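You operate a simulated robot arm through the tools that you are given. There is no shell and no other tool. Be economical: measure what you need, move in short steps, check, and stop when the job is done.

The job below is to be done with a simulated two-armed robot. You get a single attempt, and the scene is never put back.

JOB
Put the green ring on the shelf under the blue board. Put the grey pipe with a socket on the top of the grey ring bench away on the top of the blue bench with a grey top. Put the roll of blue tape from the top of the grey ring bench on top of the roll of yellow tape there. Fetch the small yellow cap and set it on top of the roll of red tape. Open the left drawer of the grey check bench, put the wide short white pipe on the top of the long blue cabinet away in the inside of the grey check bench's left drawer, then shut the drawer. Pick up the white reducer with a black band over a yellow band with one hand, pass it to the other hand and put it on the top of the long blue cabinet. The order is free. Set down upright: wide short white pipe, white reducer with a black band over a yellow band.

The check looks at the end state, three seconds after you hand in, the way a careful person would. Anything else that was tipped, shoved, dropped, spilled or broken makes it a failure. Lids that push on must go on centred and level and be pressed home; caps that screw on are set level and turned clockwise until they are tight.

ROBOT AND FRAMES
Two 7-joint arms with two-finger parallel grippers on one trunk, on a base that drives. Base frame: it is fixed to the floor where the robot stands at the start and does not move with it; the origin is under the middle of the robot, x ahead of it, y to its left, z up; the surface under the hand at the start is at about z = 800. Readings come in mm, degrees, newtons and seconds.
The left shoulder is at the start at [60, 143, 901], the right one opposite. With the tool pointing down near the work surface each hand reaches from about 320 to 740 mm from the robot's upright axis, wherever it stands, measured 20 degrees to its own side. Places, roughly: green ring (5x5x2 cm) [500, -100, 800]; grey pipe with a socket (7x7x25 cm) [1000, 300, 900]; inside of the grey check bench's left drawer [-1300, -2700, 600]; left drawer of the grey check bench [-1200, -2700, 600]; roll of blue tape (7x7x5 cm) [900, 500, 800]; roll of red tape (7x7x5 cm) [400, 2800, 800]; roll of yellow tape (9x9x5 cm) [700, 500, 800]; shelf under the blue board (90x20 cm) [-3400, 100, 540]; small yellow cap (4x4x3 cm) [900, 2600, 800]; top of the blue bench with a grey top [-5900, -1600, 800]; top of the long blue cabinet [700, 3100, 800]; white reducer with a black band ov (5x6x9 cm) [2600, 6400, 500]; wide short white pipe (5x5x8 cm) [600, 2700, 800]. Payload 1.57 kg a hand.
The tool frame of a hand sits at the grasp point between the pads (the TCP): z along the fingers, y along the line on which they close. The tips reach 30 mm beyond it. The gripper opens to 110 mm. The fingers are 24 mm wide and 12 mm thick; the gripper's body (48 by 112 mm) begins 78 mm behind the TCP.
Orientation is told as [roll, pitch, yaw] about the base's x, y, z axes, in that order, counted from this pose: with the fingers straight down and closing along the base's y, the tool's x points along the base's -x, its y along +y and its z along -z.

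CONTROLS
- The arms move only by the tool send_rows. It takes "left_series", "right_series" or both (then of equal length, played together; a hand with none holds still); each is a list of rows, each a list of 3 entries, a list of its own where there are three numbers: the turn, a rotation vector about the base's x, y, z in degrees, then the shift along the base's x, y, z in mm, then the gripper command, from -1 (shut) to 1 (fully open), values between in proportion. In form: [[[rx, ry, rz], [dx, dy, dz], grip], ...]. A call has 1 to 10 rows; each row shifts and turns the commanded pose from where the row before left it. A row lasts 0.2 s, in which the tool goes at most 50 mm and 8.6 degrees; a call with a longer step from one row to the next is refused whole, and so is a gripper value outside its range. Where a pose cannot be reached the arm comes as near as it can. A force on the tool above 40 N (or 10 N above the force at the start of the call, whichever is more), or a blocked arm, ends the call early, and 0.2 s more pass. Each finger travels about 45 mm/s and halts on what it meets, pressing with about 21 N; the grip force reading is that of the motor and also rises with nothing between the fingers. The clock runs only during rows and for 0.2 s after the last one: add rows that do not move to give the fingers time. The reply holds the time, the measured pose of the TCP, the force on the tool along the base axes, the opening and the grip force, in the units named above and with some noise, with the torque about the TCP (base axes, N m) and any sound that the robot's microphone picked up, and new pictures: "views" is both (left out), scene, wrist or none (wrist: the cameras of the hands that moved).
- Cameras (640 x 400 px; columns grow to the right, rows downward): "scene" is now at [43.3, 21.6, 1509.3]; the picture's right is [0.27, -0.96, 0.00], its down [-0.74, -0.21, -0.64] and it looks along [0.62, 0.18, -0.77] (base axes); focal length 268 px, centre (320, 200). "left" rides on the left gripper at [70, -16, -141] in its tool frame; the picture's right is [0.23, 0.97, 0.00], its down [-0.86, 0.20, -0.48] and it looks along [-0.47, 0.11, 0.88] (tool axes); focal length 222 px, centre (320, 200). "right" rides on the right gripper at [70, 16, -141] in its tool frame; the picture's right is [-0.23, 0.97, 0.00], its down [-0.85, -0.20, -0.48] and it looks along [-0.47, -0.11, 0.88] (tool axes); focal length 222 px, centre (320, 200). There is no depth. A picture from a camera that has moved, and an enlarged one, comes with that camera's place and axes in the base frame and with its lens.
- move_column(by): slides the trunk up (or, below 0, down) by that many mm; the arms and the scene camera ride with it, the base frame stays. It gives what a move gives, with no picture.
- roll_base(legs): drives the robot by 1 to 6 legs, each [ahead, left, turn to the left] in mm, mm and degrees, along the robot's own axes; the way and the turn of a leg run together, so that a leg with both is an arc; at most 1500 mm and 180 degrees a leg. The arms and the cameras ride along, it lands a little off, and it stops where it bumps. It gives what a move gives, and a new picture of the scene camera.
- turn_head(pan, tilt): turns the head with the scene camera to pan (to the left, within 86 degrees either way) and tilt (down, from -29 to 69), counted from straight ahead of the robot. It gives what a move gives, and a new picture of the scene camera.
- close_up(camera, box): a new picture of the part [left, top, right, bottom] of that camera's present view, enlarged. The clock stands still meanwhile.
- close_job(): hands the job in; it is judged then, once.

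Work in short steps. Places have to be worked out from the pictures, the camera data and where the tool is seen: move nearer, look again, correct. Check each grasp and each placing, and mend what went wrong. You have 217 turns and 260 pictures in all, those below and enlarged ones among them. Open the grippers and draw the arms clear of the work before you hand the job in, unless the task says otherwise; then end with one line.

The tools are called as name(argument=value, ...) on one line, values as JSON. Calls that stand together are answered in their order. send_rows: Moves the arms, as the interface text tells. Its arguments: {"type":"object","properties":{"left_series":{"type":"array"},"right_series":{"type":"array"},"views":{"type":"string","enum":["both","scene","wrist","none"]}},"required":[]} The other tools are called the same way: move_column (by) slides the trunk up or down; roll_base (legs) drives the base; turn_head (pan, tilt) turns the head that bears the scene camera; close_up (camera, box) takes an enlarged picture of a part of a camera's view; close_job () hands the job in.

At the start:

```text
time: 0.0
left_position: [313.3, 338.3, 1068.2]
left_tcp_rot: [0.0, 0.0, -0.1]
left_contact_force: [-0.1, -0.3, 0.0]
left_torque: [0.0, -0.01, 0.0]
left_width: 110.0
left_grip_force: 0.1
right_position: [389.9, -16.9, 1036.6]
right_tcp_rot: [-0.1, 0.0, 0.0]
right_contact_force: [-0.4, -0.4, -0.2]
right_torque: [0.0, 0.02, 0.01]
right_width: 110.1
right_grip_force: 0.0
trunk travel left (down, up): [-500.0, 90.0]
robot x, y, heading: [0.5, -1.8, -0.0]
head pan, tilt: [15.9, 50.0]
```

scene: 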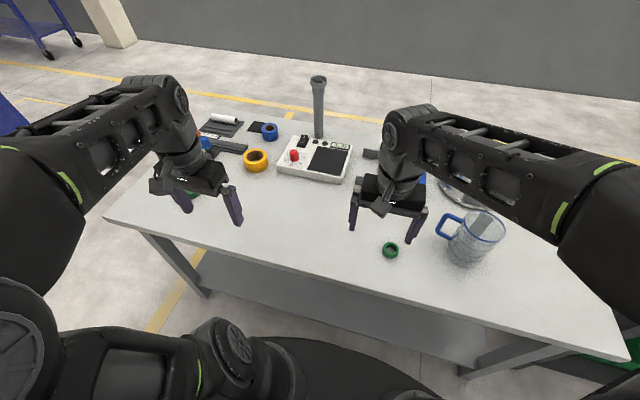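
right: 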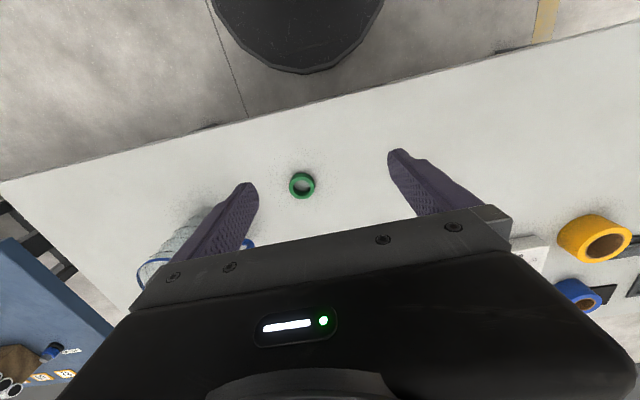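
left: 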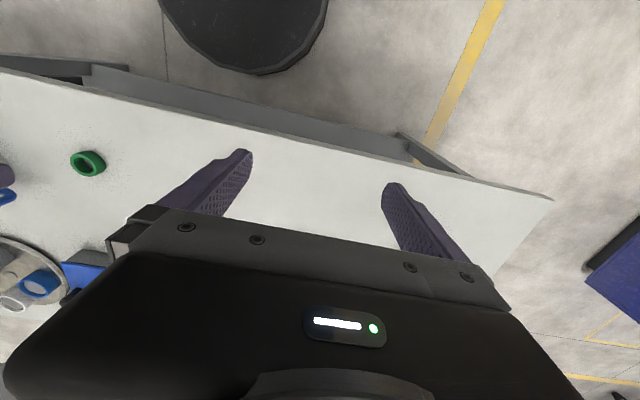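

The green ring works out to about [478, -70, 810] from both pictures. I move the right hand above it with the gripper open, and check before going down.

send_rows(right_series=[[[0, 0, 0], [22, -13, -42], 1], [[0, 0, 0], [22, -13, -42], 1], [[0, 0, 0], [22, -13, -42], 1], [[0, 0, 0], [22, -13, -34], 1], [[0, 0, 0], [0, 0, 0], 1]], views="both")

```text
time: 1.2
left_position: [312.9, 337.8, 1067.3]
left_tcp_rot: [0.0, 0.0, 0.0]
left_contact_force: [-0.4, 0.2, 0.2]
left_torque: [-0.05, -0.03, -0.02]
left_width: 110.0
left_grip_force: 0.0
right_position: [476.0, -72.2, 877.4]
right_tcp_rot: [-0.1, 0.1, 0.0]
right_contact_force: [0.6, -0.4, -0.3]
right_torque: [-0.02, 0.04, -0.04]
right_width: 110.0
right_grip_force: 0.0
trunk travel left (down, up): [-500.0, 90.0]
robot x, y, heading: [-0.5, -1.9, -0.3]
head pan, tilt: [15.9, 50.0]
camera scene: at [42.9, 21.6, 1509.4], right [0.27, -0.96, 0.0], down [-0.74, -0.21, -0.64], along [0.62, 0.18, -0.77], focal length 268 px, centre (320, 200)
camera right: at [406.9, -55.6, 1017.7], right [0.23, 0.97, 0.0], down [0.85, -0.2, 0.48], along [0.47, -0.11, -0.88], focal length 222 px, centre (320, 200)
```

scene: 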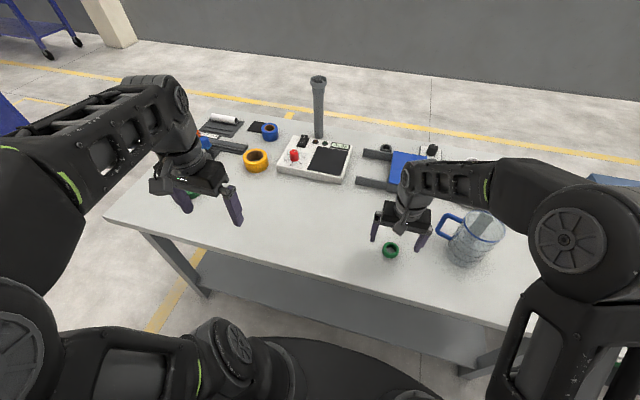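
right: 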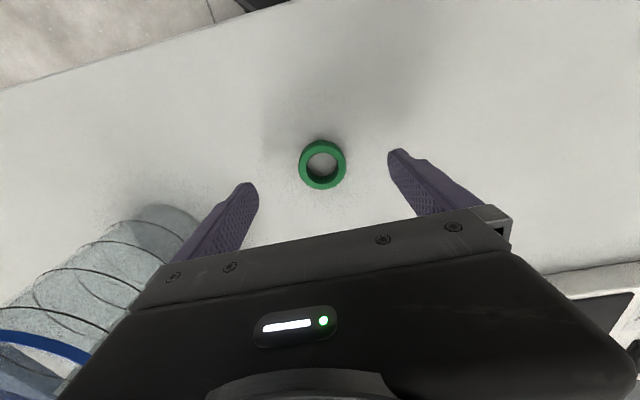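

The ring is at [479, -70], right under the hand. I go down to z≈834 and close.

send_rows(right_series=[[[0, 0, 0], [3, 2, -22], 1], [[0, 0, 0], [0, 0, -15], 1], [[0, 0, 0], [0, 0, -6], 1], [[0, 0, 0], [0, 0, 0], 0], [[0, 0, 0], [0, 0, 0], -0.5], [[0, 0, 0], [0, 0, 0], -1], [[0, 0, 0], [0, 0, 0], -1], [[0, 0, 0], [0, 0, 0], -1]], views="wrist")

```text
time: 3.0
left_position: [314.0, 337.9, 1067.2]
left_tcp_rot: [0.0, 0.0, 0.0]
left_contact_force: [0.0, 0.5, 0.0]
left_torque: [0.02, 0.03, 0.04]
left_width: 110.2
left_grip_force: 0.0
right_position: [480.0, -68.3, 833.6]
right_tcp_rot: [-0.1, 0.0, -0.1]
right_contact_force: [0.4, -0.6, 1.5]
right_torque: [-0.01, 0.03, 0.0]
right_width: 45.2
right_grip_force: 20.9
trunk travel left (down, up): [-500.0, 90.0]
robot x, y, heading: [0.6, 2.1, 0.1]
head pan, tilt: [15.9, 50.0]
camera right: at [411.6, -51.1, 975.0], right [0.23, 0.97, 0.0], down [0.85, -0.2, 0.48], along [0.47, -0.11, -0.88], focal length 222 px, centre (320, 200)
```

right: 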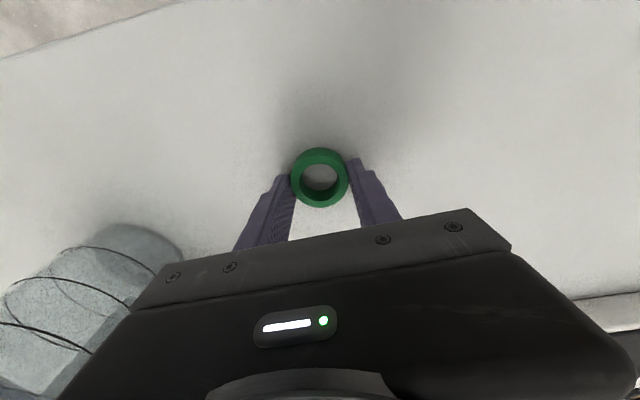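

Ring held (width 45). I lift it and draw the hand back, then look left to plan the drive around the bench.

send_rows(right_series=[[[0, 0, 0], [0, 0, 45], -1], [[0, 0, 0], [0, 0, 48], -1], [[0, 0, 0], [0, 0, 48], -1], [[0, 0, 0], [0, 0, 48], -1], [[0, 0, 0], [-30, -10, 35], -1], [[0, 0, 0], [-40, -15, 0], -1], [[0, 0, 0], [-40, -15, 0], -1], [[0, 0, 0], [-20, -15, 0], -1]], left_series=[[[0, 0, 0], [0, 0, 0], 1], [[0, 0, 0], [0, 0, 0], 1], [[0, 0, 0], [0, 0, 0], 1], [[0, 0, 0], [0, 0, 0], 1], [[0, 0, 0], [0, 0, 0], 1], [[0, 0, 0], [0, 0, 0], 1], [[0, 0, 0], [0, 0, 0], 1], [[0, 0, 0], [0, 0, 0], 1]], views="none")

turn_head(pan=75, tilt=25)

```text
time: 4.8
left_position: [315.0, 337.1, 1067.0]
left_tcp_rot: [-0.1, 0.0, 0.0]
left_contact_force: [-0.8, 0.0, -0.1]
left_torque: [-0.01, 0.01, 0.01]
left_width: 110.0
left_grip_force: 0.1
right_position: [348.9, -119.7, 1059.2]
right_tcp_rot: [0.0, -0.1, 0.0]
right_contact_force: [0.1, -0.9, 0.0]
right_torque: [0.01, 0.0, 0.0]
right_width: 44.7
right_grip_force: 20.7
trunk travel left (down, up): [-500.0, 90.0]
robot x, y, heading: [-0.5, -2.0, 0.1]
head pan, tilt: [15.9, 50.0]
```

```text
time: 6.1
left_position: [314.5, 338.5, 1067.5]
left_tcp_rot: [0.1, 0.0, 0.0]
left_contact_force: [0.1, 0.2, 0.6]
left_torque: [-0.01, 0.02, -0.05]
left_width: 110.0
left_grip_force: 0.1
right_position: [349.6, -120.2, 1058.5]
right_tcp_rot: [0.0, 0.0, 0.0]
right_contact_force: [0.9, -0.3, 0.1]
right_torque: [0.0, 0.0, 0.0]
right_width: 44.6
right_grip_force: 21.2
trunk travel left (down, up): [-500.0, 90.0]
robot x, y, heading: [-1.5, 0.7, -0.1]
head pan, tilt: [75.0, 25.0]
camera scene: at [-6.8, 89.4, 1546.8], right [0.97, -0.26, 0.0], down [-0.11, -0.41, -0.91], along [0.24, 0.88, -0.42], focal length 268 px, centre (320, 200)
```

scene: 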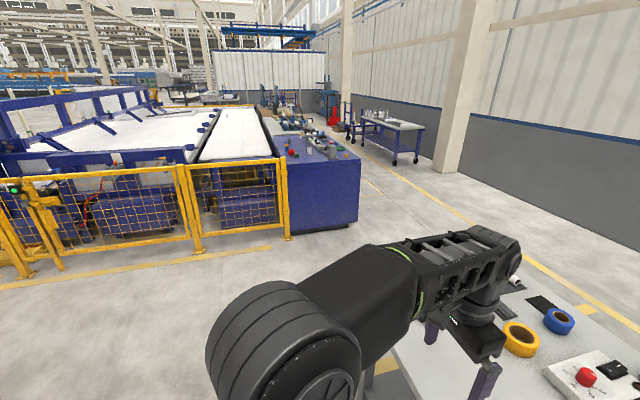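

The way left and round the bench's end is clear. I drive round to its far side facing back over it (hands carried high).

roll_base(legs=[[0, 1400, 0], [1500, 0, 0], [0, 0, 180], [0, 660, 0]])

turn_head(pan=15, tilt=50)

```text
time: 30.6
left_position: [1150.8, 404.7, 1067.2]
left_tcp_rot: [0.0, -0.1, 178.1]
left_contact_force: [0.2, -0.2, 0.6]
left_torque: [0.0, -0.03, -0.02]
left_width: 110.0
left_grip_force: 0.2
right_position: [1131.9, 863.8, 1059.5]
right_tcp_rot: [0.1, 0.0, 178.1]
right_contact_force: [0.9, 0.6, 0.3]
right_torque: [0.03, -0.01, -0.01]
right_width: 43.9
right_grip_force: 20.9
trunk travel left (down, up): [-500.0, 90.0]
robot x, y, heading: [1476.4, 733.5, 178.0]
head pan, tilt: [75.0, 25.0]
camera scene: at [1479.5, 642.8, 1546.8], right [-0.96, 0.29, 0.0], down [0.12, 0.4, -0.91], along [-0.26, -0.87, -0.42], focal length 268 px, centre (320, 200)
```

scene: 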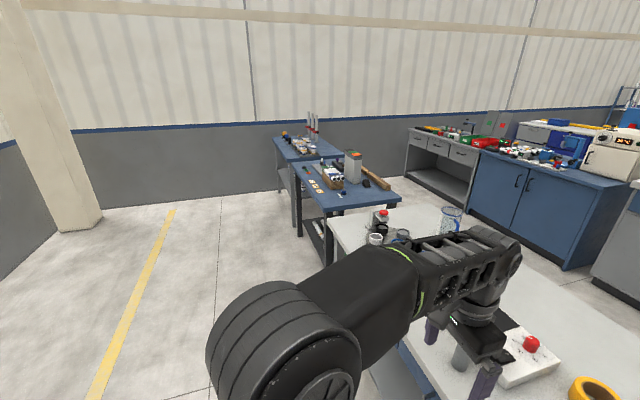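

```text
time: 31.9
left_position: [1151.6, 406.1, 1067.9]
left_tcp_rot: [-0.1, 0.1, 178.0]
left_contact_force: [-0.2, 0.0, 0.0]
left_torque: [0.0, 0.0, -0.04]
left_width: 109.9
left_grip_force: 0.0
right_position: [1131.8, 864.0, 1059.6]
right_tcp_rot: [0.0, 0.0, 178.0]
right_contact_force: [-0.4, 0.5, -0.1]
right_torque: [-0.05, -0.03, 0.03]
right_width: 44.0
right_grip_force: 21.2
trunk travel left (down, up): [-500.0, 90.0]
robot x, y, heading: [1478.7, 735.1, 178.0]
head pan, tilt: [15.0, 50.0]
camera scene: at [1431.4, 714.2, 1509.4], right [-0.23, 0.97, 0.0], down [0.75, 0.17, -0.64], along [-0.63, -0.15, -0.77], focal length 268 px, centre (320, 200)
```

scene: 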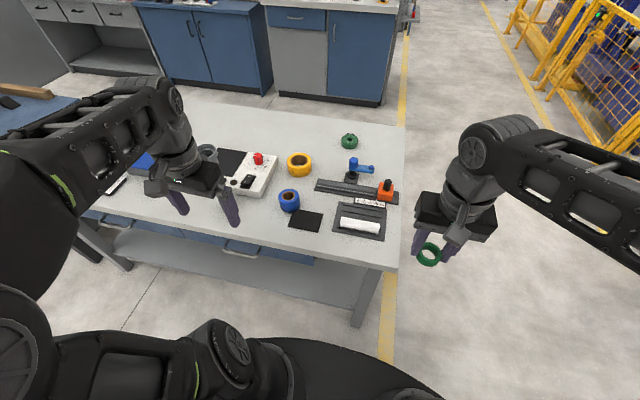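

The far side is reached. Blue tape is at about [886, 481], yellow at [724, 469], and the pipe top at about [955, 297]. I shift the left hand away from the pipe and move closer to the bench.

send_rows(left_series=[[[0, 0, 0], [0, 30, 35], 1], [[0, 0, 0], [0, 40, 15], 1], [[0, 0, 0], [0, 40, 0], 1]], right_series=[[[0, 0, 0], [0, 0, 0], -1], [[0, 0, 0], [0, 0, 0], -1], [[0, 0, 0], [0, 0, 0], -1]], views="none")

roll_base(legs=[[80, 30, 2]])

```text
time: 32.7
left_position: [1144.3, 498.7, 1088.1]
left_tcp_rot: [0.0, -0.1, 178.0]
left_contact_force: [-0.3, 0.1, -0.5]
left_torque: [-0.04, 0.02, 0.0]
left_width: 110.3
left_grip_force: 0.0
left hand out of reach, approached as far as the arm can: row 1, 2
right_position: [1130.6, 866.0, 1059.8]
right_tcp_rot: [0.1, 0.0, 178.0]
right_contact_force: [-0.2, 0.3, 0.3]
right_torque: [0.04, 0.02, -0.04]
right_width: 44.1
right_grip_force: 20.8
trunk travel left (down, up): [-500.0, 90.0]
robot x, y, heading: [1476.3, 732.7, 178.1]
head pan, tilt: [15.0, 50.0]
```

```text
time: 33.8
left_position: [1068.6, 456.5, 1088.7]
left_tcp_rot: [0.0, 0.0, -180.0]
left_contact_force: [-0.7, 0.5, -0.7]
left_torque: [0.02, -0.05, -0.01]
left_width: 110.0
left_grip_force: 0.1
right_position: [1044.1, 823.7, 1058.0]
right_tcp_rot: [0.0, 0.0, -180.0]
right_contact_force: [0.3, -0.7, -0.2]
right_torque: [0.0, -0.08, 0.0]
right_width: 44.0
right_grip_force: 21.5
trunk travel left (down, up): [-500.0, 90.0]
robot x, y, heading: [1391.7, 701.1, -180.2]
head pan, tilt: [15.0, 50.0]
camera scene: at [1347.3, 683.5, 1509.3], right [-0.26, 0.97, 0.0], down [0.74, 0.2, -0.64], along [-0.62, -0.17, -0.77], focal length 268 px, centre (320, 200)
```

scene: 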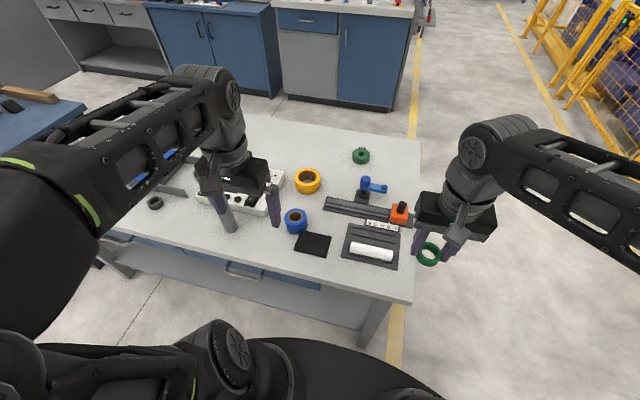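

Blue tape at [885, 482], yellow at [728, 470]. I bring the left hand above the blue tape and look.

send_rows(left_series=[[[0, 0, 0], [-40, 10, -5], 1], [[0, 0, 0], [-45, 10, -5], 1], [[0, 0, 0], [-45, 6, -10], 1], [[0, 0, 0], [-40, 0, -25], 1], [[0, 0, 0], [-14, 0, -45], 1], [[0, 0, 0], [0, 0, -45], 1], [[0, 0, 0], [0, 0, -33], 1]], views="both")

```text
time: 35.4
left_position: [886.1, 484.8, 919.3]
left_tcp_rot: [0.1, 0.0, -180.0]
left_contact_force: [-1.1, -0.2, 0.2]
left_torque: [0.04, -0.01, 0.0]
left_width: 109.9
left_grip_force: 0.1
right_position: [1043.6, 823.7, 1058.7]
right_tcp_rot: [0.0, 0.0, -179.9]
right_contact_force: [-0.4, 0.2, -0.3]
right_torque: [-0.04, 0.03, 0.03]
right_width: 43.7
right_grip_force: 20.4
trunk travel left (down, up): [-500.0, 90.0]
robot x, y, heading: [1392.0, 708.0, 180.1]
head pan, tilt: [15.0, 50.0]
camera scene: at [1348.6, 684.1, 1509.3], right [-0.26, 0.97, 0.0], down [0.74, 0.2, -0.64], along [-0.62, -0.17, -0.77], focal length 268 px, centre (320, 200)
camera left: at [955.9, 499.6, 1060.4], right [0.23, -0.97, 0.0], down [-0.86, -0.2, 0.48], along [-0.47, -0.11, -0.88], focal length 222 px, centre (320, 200)
```

scene: 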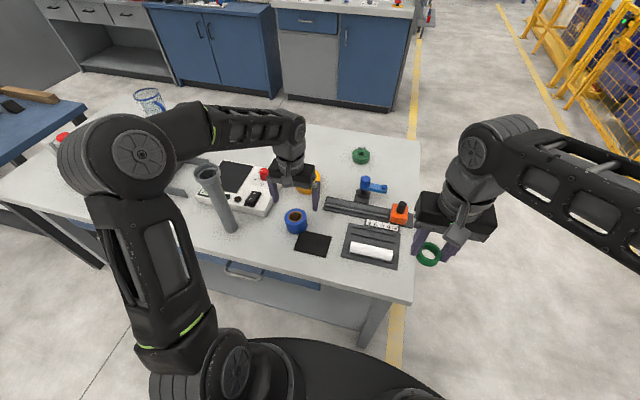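
left: 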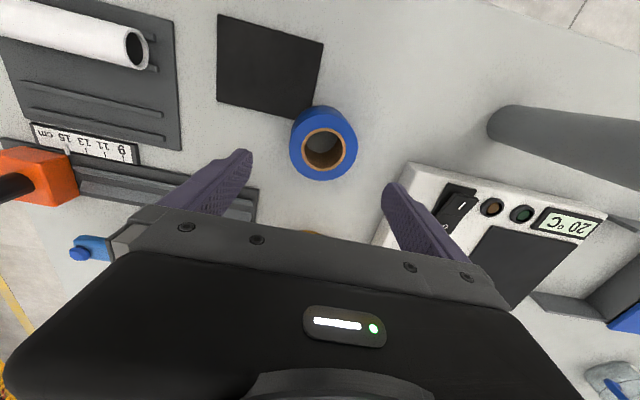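

The left elbow would sweep near the standing pipe if I reached for the yellow tape, so I'll move the pipe aside first. I retrace the left hand's path back out and raise the trunk for clearance over the pipe.

send_rows(left_series=[[[0, 0, 0], [0, 0, 33], 1], [[0, 0, 0], [0, 0, 45], 1], [[0, 0, 0], [14, 0, 45], 1], [[0, 0, 0], [40, 0, 25], 1], [[0, 0, 0], [45, -6, 10], 1], [[0, 0, 0], [45, -10, 5], 1], [[0, 0, 0], [40, -10, 5], 1]], views="none")

move_column(by=89)

send_rows(left_series=[[[0, 0, 0], [-10, -45, 0], 1], [[0, 0, 0], [-15, -45, 0], 1], [[0, 0, 0], [-30, -35, 0], 1], [[0, 0, 0], [-35, -30, 0], 1], [[0, 0, 0], [-21, -23, 0], 1], [[0, 0, 0], [0, 0, 0], 1]], views="both")

```text
time: 37.0
left_position: [1070.3, 458.3, 1089.1]
left_tcp_rot: [0.0, -0.1, 179.8]
left_contact_force: [0.4, 0.1, -0.6]
left_torque: [-0.04, -0.01, 0.01]
left_width: 109.9
left_grip_force: 0.0
right_position: [1045.4, 824.4, 1059.4]
right_tcp_rot: [0.1, -0.1, 180.0]
right_contact_force: [0.4, 0.1, -0.2]
right_torque: [-0.04, 0.0, -0.01]
right_width: 44.1
right_grip_force: 21.0
trunk travel left (down, up): [-500.0, 90.0]
robot x, y, heading: [1396.4, 703.7, 179.9]
head pan, tilt: [15.0, 50.0]
```

```text
time: 38.2
left_position: [1069.4, 456.2, 1176.7]
left_tcp_rot: [0.1, 0.0, -179.9]
left_contact_force: [0.2, 0.3, -0.4]
left_torque: [0.0, 0.03, 0.0]
left_width: 110.0
left_grip_force: 0.2
right_position: [1044.2, 825.2, 1148.7]
right_tcp_rot: [-0.1, 0.0, -180.0]
right_contact_force: [0.1, -0.7, 0.1]
right_torque: [0.0, 0.0, 0.0]
right_width: 43.7
right_grip_force: 21.0
trunk travel left (down, up): [-589.0, 1.0]
robot x, y, heading: [1397.3, 703.2, -180.2]
head pan, tilt: [15.0, 50.0]
```

```text
time: 39.6
left_position: [955.8, 273.9, 1173.0]
left_tcp_rot: [-0.2, -0.4, 179.7]
left_contact_force: [2.2, -6.2, -2.7]
left_torque: [0.56, 0.21, 0.04]
left_width: 109.7
left_grip_force: 0.1
right_position: [1043.3, 818.2, 1148.6]
right_tcp_rot: [-0.2, 0.0, -180.0]
right_contact_force: [0.5, -2.0, 0.4]
right_torque: [0.08, 0.01, 0.03]
right_width: 44.1
right_grip_force: 20.6
trunk travel left (down, up): [-589.0, 1.0]
robot x, y, heading: [1393.5, 704.7, -180.1]
head pan, tilt: [15.0, 50.0]
camera scene: at [1347.5, 676.9, 1598.0], right [-0.26, 0.97, 0.0], down [0.74, 0.2, -0.64], along [-0.62, -0.16, -0.77], focal length 268 px, centre (320, 200)
camera left: at [1026.8, 288.4, 1313.1], right [0.22, -0.98, 0.0], down [-0.85, -0.2, 0.48], along [-0.47, -0.1, -0.88], focal length 222 px, centre (320, 200)
```

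scene: 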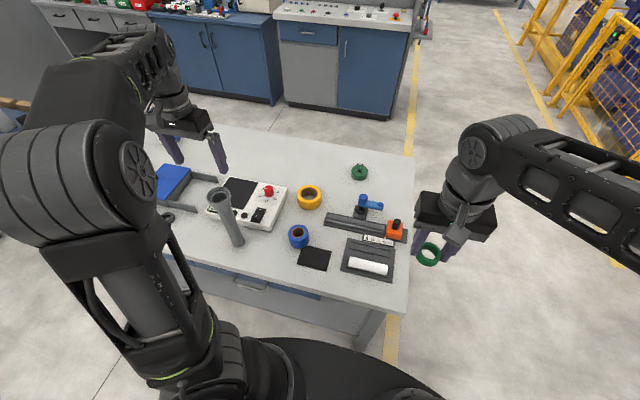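
left: 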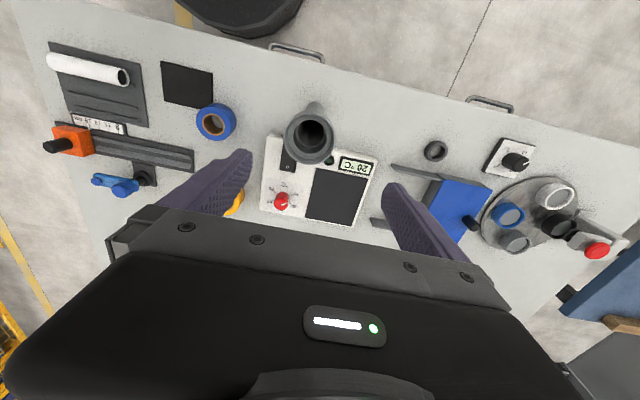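

Pipe top centre sits at about [970, 291]. I centre over it and go down partly, checking the odd force reading.

send_rows(left_series=[[[0, 0, 0], [14, 17, 0], 1], [[0, 0, 0], [0, 0, -45], 1], [[0, 0, 0], [0, 0, -38], 1], [[0, 0, 0], [0, 0, 0], 1]], views="wrist")

```text
time: 40.6
left_position: [974.2, 295.5, 1091.4]
left_tcp_rot: [0.0, 0.1, -179.9]
left_contact_force: [-0.1, -0.5, 0.1]
left_torque: [0.0, -0.03, 0.0]
left_width: 110.0
left_grip_force: 0.0
right_position: [1044.1, 823.7, 1149.0]
right_tcp_rot: [0.0, -0.1, -180.0]
right_contact_force: [0.1, -0.3, 0.0]
right_torque: [0.04, -0.01, 0.03]
right_width: 44.2
right_grip_force: 20.8
trunk travel left (down, up): [-589.0, 1.0]
robot x, y, heading: [1391.4, 705.3, -180.1]
head pan, tilt: [15.0, 50.0]
camera left: at [1043.6, 310.1, 1232.7], right [0.23, -0.97, 0.0], down [-0.85, -0.2, 0.48], along [-0.47, -0.11, -0.88], focal length 222 px, centre (320, 200)
```

left: 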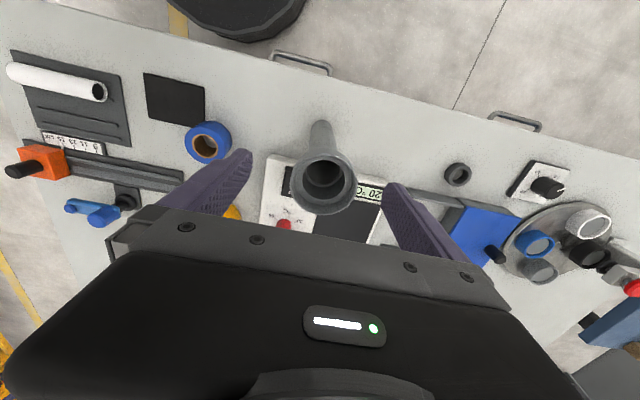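

Rim and base agree on [962, 289]. I centre, lower around the socket and close.

send_rows(left_series=[[[0, 0, 0], [-12, -6, 0], 1], [[0, 0, 0], [0, 0, -40], 1], [[0, 0, 0], [0, 0, -32], 1], [[0, 0, 0], [0, 0, 0], 0.3], [[0, 0, 0], [0, 0, 0], -0.5], [[0, 0, 0], [0, 0, 0], -1], [[0, 0, 0], [0, 0, 0], -1]], views="wrist")

```text
time: 42.2
left_position: [959.8, 290.0, 1093.2]
left_tcp_rot: [0.2, -0.3, 180.0]
left_contact_force: [0.2, 1.0, -0.7]
left_torque: [0.0, 0.01, -0.03]
left_width: 25.7
left_grip_force: 0.1
left hand out of reach, approached as far as the arm can: row 2, 3
right_position: [1045.5, 823.2, 1148.1]
right_tcp_rot: [0.0, 0.0, -180.0]
right_contact_force: [0.1, 0.2, -0.5]
right_torque: [0.0, 0.01, 0.03]
right_width: 44.0
right_grip_force: 21.3
trunk travel left (down, up): [-589.0, 1.0]
robot x, y, heading: [1393.2, 703.7, -180.3]
head pan, tilt: [15.0, 50.0]
camera left: at [1031.1, 305.8, 1234.7], right [0.23, -0.97, 0.0], down [-0.85, -0.2, 0.48], along [-0.47, -0.11, -0.88], focal length 222 px, centre (320, 200)
```

left: 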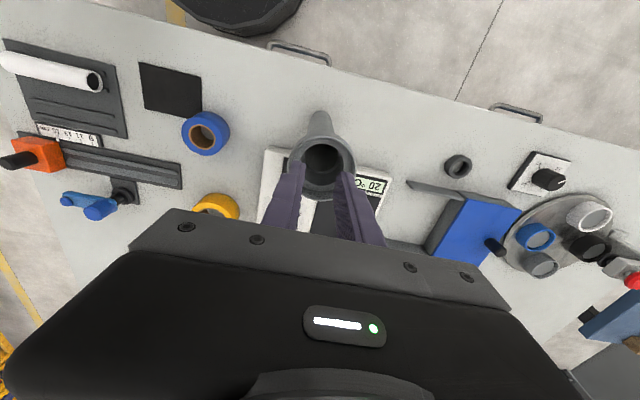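

The arm couldn't go down there in this configuration, and the fingers closed above the pipe. I reopen and lower with the trunk instead.

send_rows(left_series=[[[0, 0, 0], [3, -1, 72], 1], [[0, 0, 0], [0, 0, 0], 1], [[0, 0, 0], [0, 0, 0], 1], [[0, 0, 0], [0, 0, 0], 1], [[0, 0, 0], [0, 0, 0], 1], [[0, 0, 0], [0, 0, 0], 1]], views="none")

```text
refused: row 1 steps farther than a row can; nothing moved
```

I just open first, with no shift, and see the pose.

send_rows(left_series=[[[0, 0, 0], [3, -1, 0], 1], [[0, 0, 0], [0, 0, 0], 1], [[0, 0, 0], [0, 0, 0], 1], [[0, 0, 0], [0, 0, 0], 1], [[0, 0, 0], [0, 0, 0], 1], [[0, 0, 0], [0, 0, 0], 1]], views="none")

move_column(by=-35)

close_up(camera="left", box=[0, 0, 640, 400])

```text
time: 43.6
left_position: [963.2, 290.1, 1093.4]
left_tcp_rot: [0.0, 0.1, -180.0]
left_contact_force: [-0.1, 0.0, -0.6]
left_torque: [0.01, 0.02, 0.02]
left_width: 110.0
left_grip_force: 0.1
right_position: [1044.3, 822.8, 1148.7]
right_tcp_rot: [0.0, 0.0, -180.0]
right_contact_force: [0.7, 0.0, -0.2]
right_torque: [-0.05, -0.02, 0.0]
right_width: 43.7
right_grip_force: 20.7
trunk travel left (down, up): [-589.0, 1.0]
robot x, y, heading: [1399.5, 702.4, -180.1]
head pan, tilt: [15.0, 50.0]
```

```text
time: 44.4
left_position: [963.4, 291.0, 1057.9]
left_tcp_rot: [0.0, -0.1, -180.0]
left_contact_force: [-0.3, -0.6, 0.0]
left_torque: [-0.01, 0.01, -0.02]
left_width: 110.0
left_grip_force: 0.0
right_position: [1044.2, 824.0, 1113.0]
right_tcp_rot: [0.0, 0.0, -179.9]
right_contact_force: [0.0, 0.2, 0.0]
right_torque: [-0.01, 0.0, 0.03]
right_width: 43.9
right_grip_force: 21.0
trunk travel left (down, up): [-554.0, 36.0]
robot x, y, heading: [1393.5, 708.2, -179.8]
head pan, tilt: [15.0, 50.0]
```

```text
1.00 times, centred on (320, 200) of left (not enlarged: the box is as wide or as high as the picture)
camera zoom: at [1033.2, 305.2, 1199.5], right [0.23, -0.97, 0.0], down [-0.85, -0.2, 0.48], along [-0.47, -0.11, -0.88], focal length 222 px, centre (320, 200)
```

zoom: 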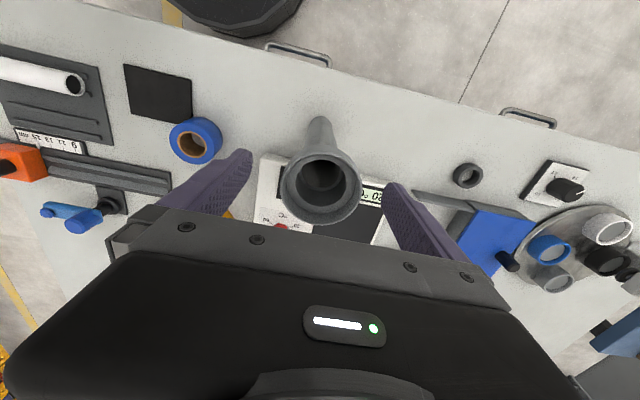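

The pipe mouth lies well between the fingers. I lower 42 mm more with the trunk, then close.

move_column(by=-42)

send_rows(left_series=[[[0, 0, 0], [0, -4, 0], 0.6], [[0, 0, 0], [0, 0, 0], 0.2], [[0, 0, 0], [0, 0, 0], -0.3], [[0, 0, 0], [0, 0, 0], -1], [[0, 0, 0], [0, 0, 0], -1], [[0, 0, 0], [0, 0, 0], -1]], views="wrist")

```text
time: 45.2
left_position: [963.0, 290.3, 1016.1]
left_tcp_rot: [0.0, 0.0, -180.0]
left_contact_force: [0.2, 0.4, -1.2]
left_torque: [0.02, 0.0, 0.01]
left_width: 110.0
left_grip_force: 0.0
right_position: [1044.6, 823.3, 1070.8]
right_tcp_rot: [-0.1, 0.0, -180.0]
right_contact_force: [-0.9, -0.1, 0.0]
right_torque: [-0.01, 0.01, -0.02]
right_width: 43.8
right_grip_force: 21.0
trunk travel left (down, up): [-512.0, 78.0]
robot x, y, heading: [1396.9, 702.7, -180.0]
head pan, tilt: [15.0, 50.0]
```

```text
time: 46.6
left_position: [962.6, 290.8, 1017.2]
left_tcp_rot: [0.0, 0.0, -180.0]
left_contact_force: [0.0, 0.4, 0.1]
left_torque: [-0.03, 0.04, -0.01]
left_width: 61.7
left_grip_force: 21.1
left hand out of reach, approached as far as the arm can: row 1
right_position: [1044.4, 823.5, 1071.1]
right_tcp_rot: [0.1, 0.0, -179.9]
right_contact_force: [-0.3, 0.3, -0.3]
right_torque: [0.01, 0.0, -0.03]
right_width: 44.1
right_grip_force: 21.5
trunk travel left (down, up): [-512.0, 78.0]
robot x, y, heading: [1391.1, 703.0, -179.7]
head pan, tilt: [15.0, 50.0]
camera left: at [1033.0, 305.2, 1157.4], right [0.23, -0.97, 0.0], down [-0.86, -0.2, 0.48], along [-0.47, -0.11, -0.88], focal length 222 px, centre (320, 200)
```

left: 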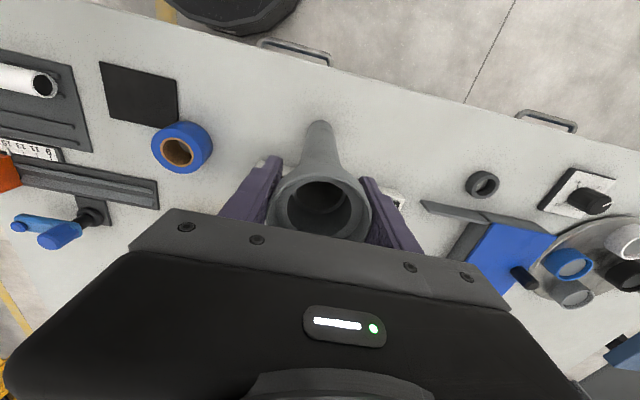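

Pipe gripped (61.7 mm). I lift it with the trunk by 75 mm and carry it to a free spot near [1000, 630].

move_column(by=75)

send_rows(left_series=[[[0, 0, 0], [20, 35, 0], -1], [[0, 0, 0], [17, 43, 0], -1], [[0, 0, 0], [0, 47, 0], -1], [[0, 0, 0], [0, 47, 0], -1], [[0, 0, 0], [0, 47, 0], -1], [[0, 0, 0], [0, 47, 0], -1], [[0, 0, 0], [0, 45, 0], -1], [[0, 0, 0], [0, 29, 0], -1], [[0, 0, 0], [0, 0, 0], -1]], views="both")

```text
time: 47.8
left_position: [962.1, 290.2, 1091.3]
left_tcp_rot: [0.0, 0.0, -180.0]
left_contact_force: [0.2, -0.7, -0.7]
left_torque: [-0.02, -0.03, -0.03]
left_width: 61.6
left_grip_force: 21.0
right_position: [1043.4, 824.0, 1145.7]
right_tcp_rot: [-0.1, 0.0, -180.1]
right_contact_force: [-0.4, -0.2, 0.0]
right_torque: [0.01, -0.02, -0.02]
right_width: 44.0
right_grip_force: 21.8
trunk travel left (down, up): [-587.0, 3.0]
robot x, y, heading: [1394.7, 708.3, -179.9]
head pan, tilt: [15.0, 50.0]
```

```text
time: 49.8
left_position: [998.6, 629.5, 1091.8]
left_tcp_rot: [0.0, 0.1, -180.0]
left_contact_force: [0.2, -0.9, -1.4]
left_torque: [0.01, 0.01, -0.02]
left_width: 61.4
left_grip_force: 20.9
right_position: [1045.5, 824.3, 1147.2]
right_tcp_rot: [-0.1, 0.0, -179.9]
right_contact_force: [-0.4, -1.5, 0.0]
right_torque: [0.04, 0.03, -0.02]
right_width: 43.8
right_grip_force: 21.1
trunk travel left (down, up): [-587.0, 3.0]
robot x, y, heading: [1393.9, 701.6, -180.0]
head pan, tilt: [15.0, 50.0]
camera scene: at [1348.9, 683.7, 1596.3], right [-0.26, 0.97, 0.0], down [0.74, 0.2, -0.64], along [-0.62, -0.17, -0.77], focal length 268 px, centre (320, 200)
camera left: at [1069.2, 644.1, 1233.2], right [0.23, -0.97, 0.0], down [-0.86, -0.2, 0.48], along [-0.47, -0.11, -0.88], focal length 222 px, centre (320, 200)
```

scene: 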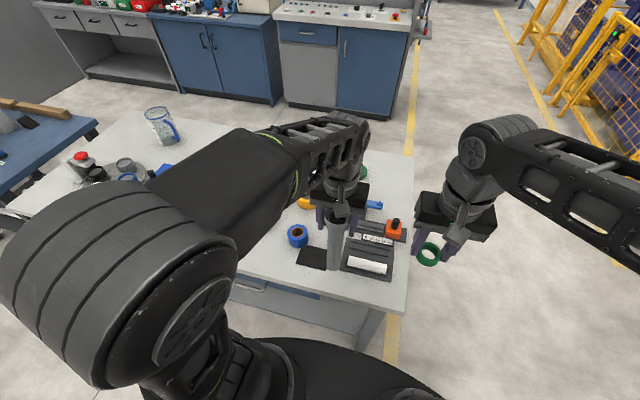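
left: 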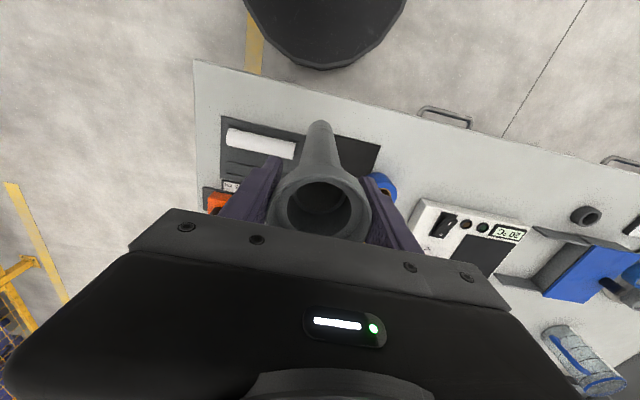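

The base would graze the thin mats, so I shift to [1011, 620] where the bench is bare, then lower with the trunk.

send_rows(left_series=[[[0, 0, 0], [12, -9, 0], -1], [[0, 0, 0], [0, 0, 0], -1]], views="none")

move_column(by=-73)

send_rows(left_series=[[[0, 0, 0], [0, 0, -2], -1], [[0, 0, 0], [0, 0, -1], -1], [[0, 0, 0], [0, 0, 0], -1]], views="wrist")

```text
time: 50.4
left_position: [1011.8, 620.7, 1091.5]
left_tcp_rot: [0.0, 0.0, -180.0]
left_contact_force: [0.0, 1.0, -0.8]
left_torque: [0.0, 0.04, -0.03]
left_width: 61.6
left_grip_force: 20.8
right_position: [1044.0, 824.3, 1146.4]
right_tcp_rot: [0.1, 0.0, 180.0]
right_contact_force: [-0.2, -0.7, 0.1]
right_torque: [0.01, 0.0, 0.01]
right_width: 44.1
right_grip_force: 21.2
trunk travel left (down, up): [-587.0, 3.0]
robot x, y, heading: [1396.7, 706.1, 180.0]
head pan, tilt: [15.0, 50.0]
```

```text
time: 51.5
left_position: [1012.6, 620.4, 1019.8]
left_tcp_rot: [-0.1, 0.0, -180.0]
left_contact_force: [0.1, -0.8, -2.1]
left_torque: [0.01, -0.05, -0.02]
left_width: 61.7
left_grip_force: 21.2
right_position: [1044.7, 823.2, 1072.8]
right_tcp_rot: [0.0, 0.0, -180.1]
right_contact_force: [-0.1, -0.4, -0.7]
right_torque: [0.03, -0.02, 0.0]
right_width: 43.8
right_grip_force: 21.0
trunk travel left (down, up): [-514.0, 76.0]
robot x, y, heading: [1394.2, 708.6, -180.2]
head pan, tilt: [15.0, 50.0]
```

```text
time: 52.3
left_position: [1012.2, 621.9, 1017.1]
left_tcp_rot: [-0.1, 0.0, -180.0]
left_contact_force: [-0.1, -0.5, 0.1]
left_torque: [0.01, 0.03, 0.03]
left_width: 62.0
left_grip_force: 20.7
right_position: [1045.3, 823.6, 1073.1]
right_tcp_rot: [0.0, 0.0, -180.0]
right_contact_force: [-0.1, 0.5, -0.2]
right_torque: [0.03, 0.01, -0.02]
right_width: 44.0
right_grip_force: 21.0
trunk travel left (down, up): [-514.0, 76.0]
robot x, y, heading: [1396.2, 704.3, -180.1]
head pan, tilt: [15.0, 50.0]
camera left: at [1082.7, 635.9, 1157.7], right [0.23, -0.97, 0.0], down [-0.86, -0.2, 0.48], along [-0.47, -0.11, -0.88], focal length 222 px, centre (320, 200)
```

left: 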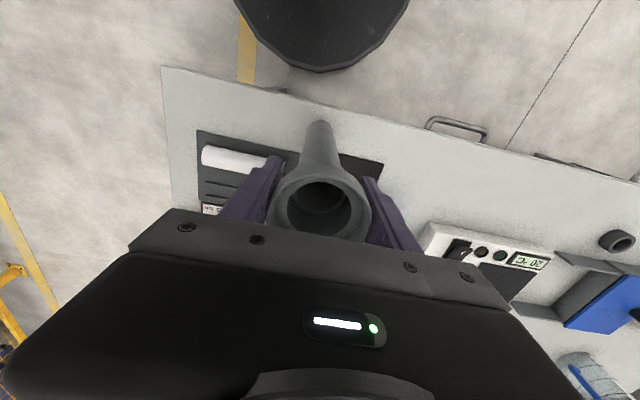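

Back at grasp height with the force gone: it stands on the bench. I open and rise straight up.

send_rows(left_series=[[[0, 0, 0], [0, 0, 0], -0.1], [[0, 0, 0], [0, 0, 0], 0.3], [[0, 0, 0], [0, 0, 0], 0.7], [[0, 0, 0], [0, 0, 0], 0.9], [[0, 0, 0], [0, 0, 0], 0.9]], views="none")

move_column(by=74)

close_up(camera="left", box=[0, 0, 640, 400])

```text
time: 53.5
left_position: [1012.8, 621.0, 1016.6]
left_tcp_rot: [0.0, 0.1, -180.0]
left_contact_force: [0.1, -0.3, -0.6]
left_torque: [0.01, 0.0, -0.01]
left_width: 104.5
left_grip_force: 0.0
right_position: [1043.8, 823.6, 1073.0]
right_tcp_rot: [0.0, -0.1, -180.0]
right_contact_force: [-0.2, 0.0, -0.4]
right_torque: [0.01, 0.01, 0.0]
right_width: 43.9
right_grip_force: 20.7
trunk travel left (down, up): [-514.0, 76.0]
robot x, y, heading: [1393.7, 703.5, -180.0]
head pan, tilt: [15.0, 50.0]
```

```text
time: 54.6
left_position: [1012.1, 621.8, 1090.7]
left_tcp_rot: [0.1, 0.0, -180.1]
left_contact_force: [-0.1, 0.4, -0.1]
left_torque: [0.0, 0.02, 0.03]
left_width: 104.2
left_grip_force: 0.0
right_position: [1043.0, 824.2, 1146.9]
right_tcp_rot: [0.0, -0.1, -180.1]
right_contact_force: [0.1, 0.8, 0.1]
right_torque: [0.02, 0.03, 0.01]
right_width: 43.6
right_grip_force: 21.5
trunk travel left (down, up): [-588.0, 2.0]
robot x, y, heading: [1394.4, 701.2, -179.8]
head pan, tilt: [15.0, 50.0]
```

```text
1.00 times, centred on (320, 200) of left (not enlarged: the box is as wide or as high as the picture)
camera zoom: at [1082.6, 635.9, 1231.7], right [0.23, -0.97, 0.0], down [-0.86, -0.2, 0.48], along [-0.47, -0.11, -0.88], focal length 222 px, centre (320, 200)
```

zoom: 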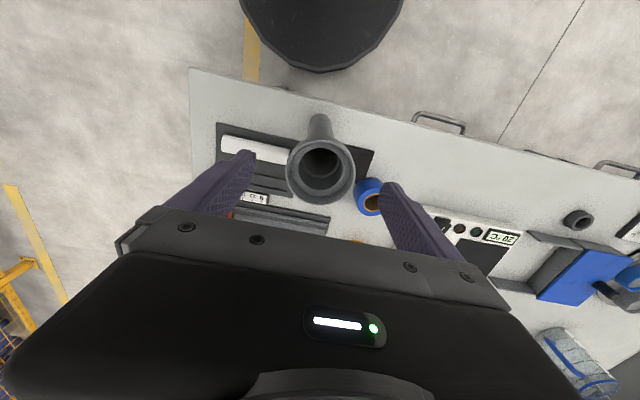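

The pipe stands steady. I lift slightly over it and go to above the blue tape.

send_rows(left_series=[[[0, 0, 0], [0, -10, 20], 1], [[0, 0, 0], [0, -45, 0], 1], [[0, 0, 0], [0, -45, 0], 1], [[0, 0, 0], [-30, -38, 0], 1], [[0, 0, 0], [-45, 0, -20], 1], [[0, 0, 0], [-45, 0, -20], 1]], views="none")

move_column(by=-88)

send_rows(left_series=[[[0, 0, 0], [0, 0, -30], 1], [[0, 0, 0], [0, 0, -30], 1], [[0, 0, 0], [0, 0, 0], 1]], views="both")

```text
time: 56.0
left_position: [894.2, 484.4, 1068.8]
left_tcp_rot: [0.1, 0.1, -180.0]
left_contact_force: [-0.4, 0.9, 0.2]
left_torque: [0.01, -0.02, -0.02]
left_width: 110.0
left_grip_force: 0.0
right_position: [1044.1, 825.6, 1147.1]
right_tcp_rot: [-0.1, 0.1, 180.0]
right_contact_force: [-0.3, -0.5, -0.7]
right_torque: [-0.04, -0.02, 0.0]
right_width: 44.2
right_grip_force: 20.8
trunk travel left (down, up): [-588.0, 2.0]
robot x, y, heading: [1394.7, 707.3, -179.9]
head pan, tilt: [15.0, 50.0]
```

```text
time: 57.2
left_position: [896.1, 484.9, 983.5]
left_tcp_rot: [-0.1, 0.0, -180.0]
left_contact_force: [-0.1, -0.8, -0.3]
left_torque: [0.05, -0.01, 0.03]
left_width: 110.1
left_grip_force: 0.0
right_position: [1044.4, 824.0, 1058.9]
right_tcp_rot: [-0.1, -0.1, -180.0]
right_contact_force: [-0.5, 0.3, -0.8]
right_torque: [0.01, 0.01, 0.02]
right_width: 44.2
right_grip_force: 21.1
trunk travel left (down, up): [-500.0, 90.0]
robot x, y, heading: [1396.4, 699.8, -180.2]
head pan, tilt: [15.0, 50.0]
```

```text
time: 58.0
left_position: [895.7, 485.6, 922.2]
left_tcp_rot: [0.1, 0.0, -180.1]
left_contact_force: [-0.5, 0.2, -0.6]
left_torque: [-0.04, -0.03, 0.0]
left_width: 109.7
left_grip_force: 0.0
right_position: [1044.6, 824.0, 1058.9]
right_tcp_rot: [0.0, 0.0, -180.0]
right_contact_force: [-0.5, 0.1, 0.6]
right_torque: [0.04, -0.01, -0.01]
right_width: 44.0
right_grip_force: 21.2
trunk travel left (down, up): [-500.0, 90.0]
robot x, y, heading: [1393.9, 702.5, -179.9]
head pan, tilt: [15.0, 50.0]
camera scene: at [1349.1, 684.2, 1509.3], right [-0.26, 0.97, 0.0], down [0.74, 0.2, -0.64], along [-0.62, -0.17, -0.77], focal length 268 px, centre (320, 200)
camera left: at [964.7, 499.7, 1063.6], right [0.23, -0.97, 0.0], down [-0.85, -0.2, 0.48], along [-0.47, -0.11, -0.88], focal length 222 px, centre (320, 200)
```

scene: 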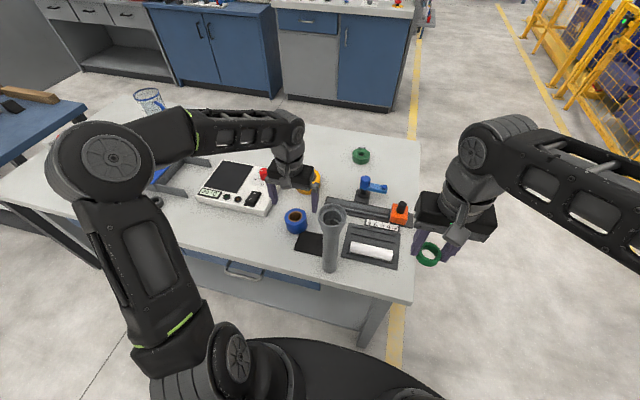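
left: 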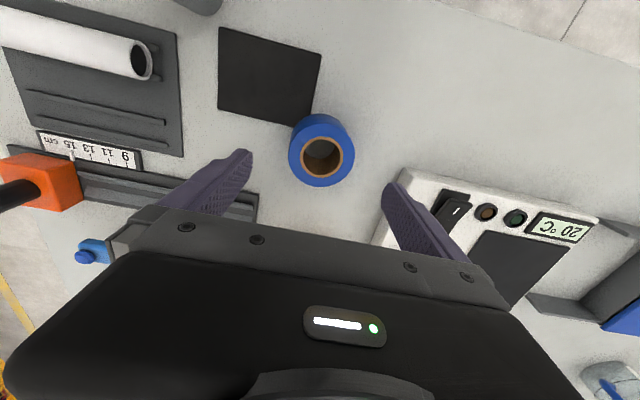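

Blue tape centre at [898, 482]. I lower to z≈850 with a slightly narrowed gripper and close.

send_rows(left_series=[[[0, 0, 0], [2, -4, -30], 0.8], [[0, 0, 0], [0, 0, -30], 0.8], [[0, 0, 0], [0, 0, -11], 0.8], [[0, 0, 0], [0, 0, 0], 0.3], [[0, 0, 0], [0, 0, 0], -0.5], [[0, 0, 0], [0, 0, 0], -1], [[0, 0, 0], [0, 0, 0], -1]], views="wrist")

```text
time: 59.6
left_position: [895.1, 480.1, 851.2]
left_tcp_rot: [0.0, 0.0, -180.0]
left_contact_force: [-0.4, 0.4, -0.8]
left_torque: [0.06, -0.01, 0.03]
left_width: 66.9
left_grip_force: 20.6
right_position: [1044.6, 824.1, 1059.0]
right_tcp_rot: [0.0, -0.1, -180.1]
right_contact_force: [0.0, 0.0, 0.3]
right_torque: [-0.02, 0.0, 0.0]
right_width: 44.0
right_grip_force: 21.4
trunk travel left (down, up): [-500.0, 90.0]
robot x, y, heading: [1393.5, 703.8, -180.0]
head pan, tilt: [15.0, 50.0]
camera left: at [965.8, 495.0, 992.3], right [0.23, -0.97, 0.0], down [-0.85, -0.2, 0.48], along [-0.47, -0.11, -0.88], focal length 222 px, centre (320, 200)
```

left: 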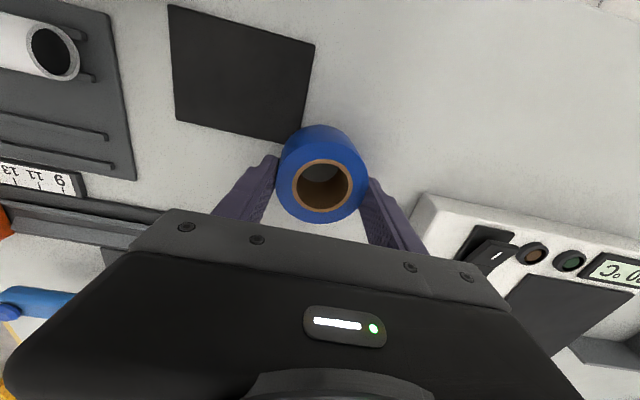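

Blue tape held. I lift it and move part of the way toward the yellow tape to see it.

send_rows(left_series=[[[0, 0, 0], [0, 0, 45], -1], [[0, 0, 0], [0, 0, 40], -1], [[0, 0, 0], [-40, -2, 0], -1], [[0, 0, 0], [-40, -3, 0], -1], [[0, 0, 0], [0, 0, 0], -1]], views="both")

```text
time: 60.8
left_position: [814.5, 471.4, 938.1]
left_tcp_rot: [0.0, 0.1, -180.0]
left_contact_force: [-0.6, -0.3, -1.2]
left_torque: [0.02, 0.0, 0.01]
left_width: 65.3
left_grip_force: 21.1
right_position: [1044.4, 824.8, 1058.6]
right_tcp_rot: [0.1, -0.1, -180.0]
right_contact_force: [0.3, 0.0, -0.8]
right_torque: [0.0, 0.0, 0.0]
right_width: 43.9
right_grip_force: 21.0
trunk travel left (down, up): [-500.0, 90.0]
robot x, y, heading: [1394.1, 701.5, -180.0]
head pan, tilt: [15.0, 50.0]
camera scene: at [1349.3, 684.1, 1509.4], right [-0.26, 0.97, 0.0], down [0.74, 0.2, -0.64], along [-0.62, -0.17, -0.77], focal length 268 px, centre (320, 200)
camera left: at [884.6, 485.4, 1078.6], right [0.23, -0.97, 0.0], down [-0.86, -0.2, 0.48], along [-0.47, -0.11, -0.88], focal length 222 px, centre (320, 200)
```

scene: 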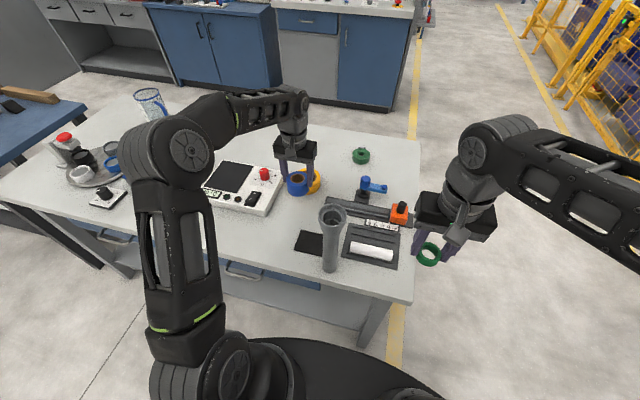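
left: 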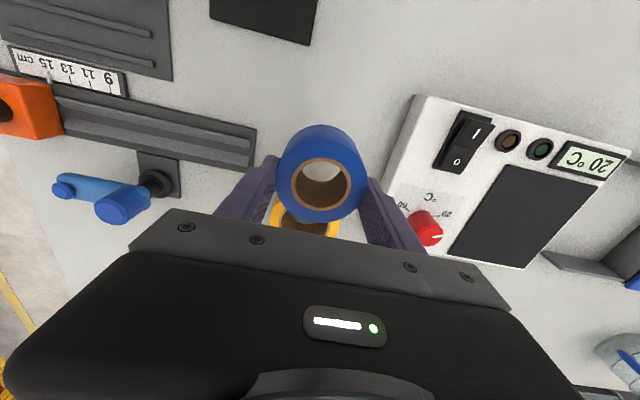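

I need a better fix on the yellow tape, now hidden behind the blue one. I carry the blue one over the estimated place [712, 466], still high, and look.

send_rows(left_series=[[[0, 0, 0], [-40, 0, 0], -1], [[0, 0, 0], [-40, -4, 0], -1], [[0, 0, 0], [-28, -2, 0], -1], [[0, 0, 0], [0, 0, 0], -1]], views="both")

close_up(camera="scene", box=[240, 120, 400, 220])

```text
time: 61.8
left_position: [727.3, 467.1, 937.7]
left_tcp_rot: [0.0, 0.0, 180.0]
left_contact_force: [0.1, -1.0, -1.1]
left_torque: [0.02, 0.02, -0.03]
left_width: 65.1
left_grip_force: 21.2
left hand out of reach, approached as far as the arm can: row 3
right_position: [1043.8, 824.8, 1058.0]
right_tcp_rot: [0.0, 0.0, -180.0]
right_contact_force: [-0.7, 0.3, 0.6]
right_torque: [0.01, 0.02, -0.01]
right_width: 44.0
right_grip_force: 21.0
trunk travel left (down, up): [-500.0, 90.0]
robot x, y, heading: [1395.8, 701.1, 179.9]
head pan, tilt: [15.0, 50.0]
camera scene: at [1348.3, 684.3, 1509.3], right [-0.26, 0.97, 0.0], down [0.74, 0.2, -0.64], along [-0.62, -0.17, -0.77], focal length 268 px, centre (320, 200)
camera left: at [797.7, 481.0, 1078.3], right [0.23, -0.97, 0.0], down [-0.85, -0.2, 0.48], along [-0.47, -0.11, -0.88], focal length 222 px, centre (320, 200)
```

scene: 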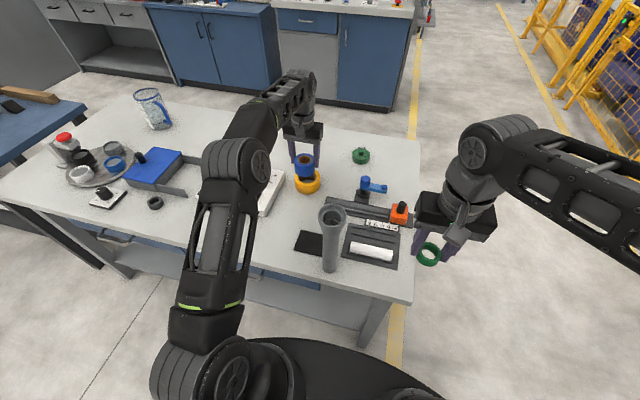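
left: 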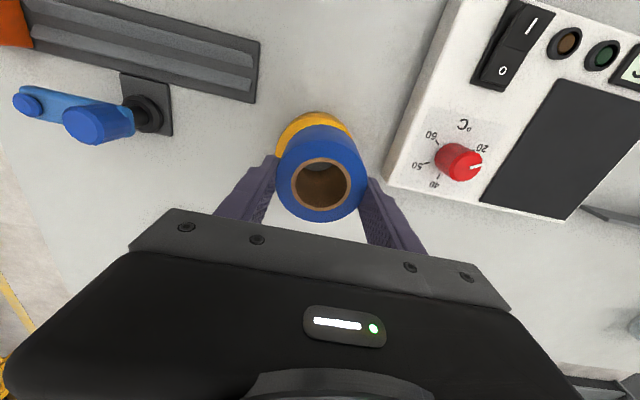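

```text
4.00 times, centred on (320, 170) of scene
camera zoom: at [1348.3, 684.3, 1509.3], right [-0.26, 0.97, 0.0], down [0.74, 0.2, -0.64], along [-0.62, -0.17, -0.77], focal length 1071 px, centre (320, 320)
```

zoom: 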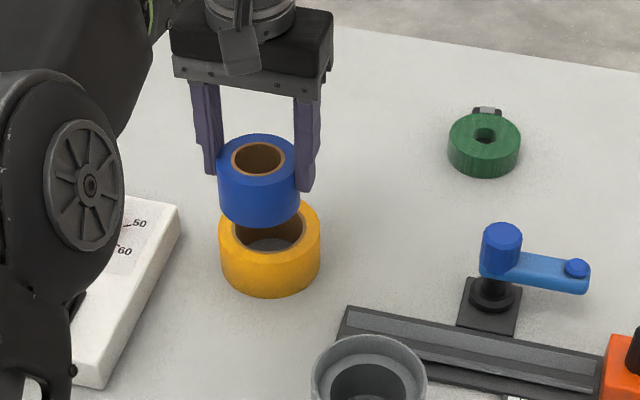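

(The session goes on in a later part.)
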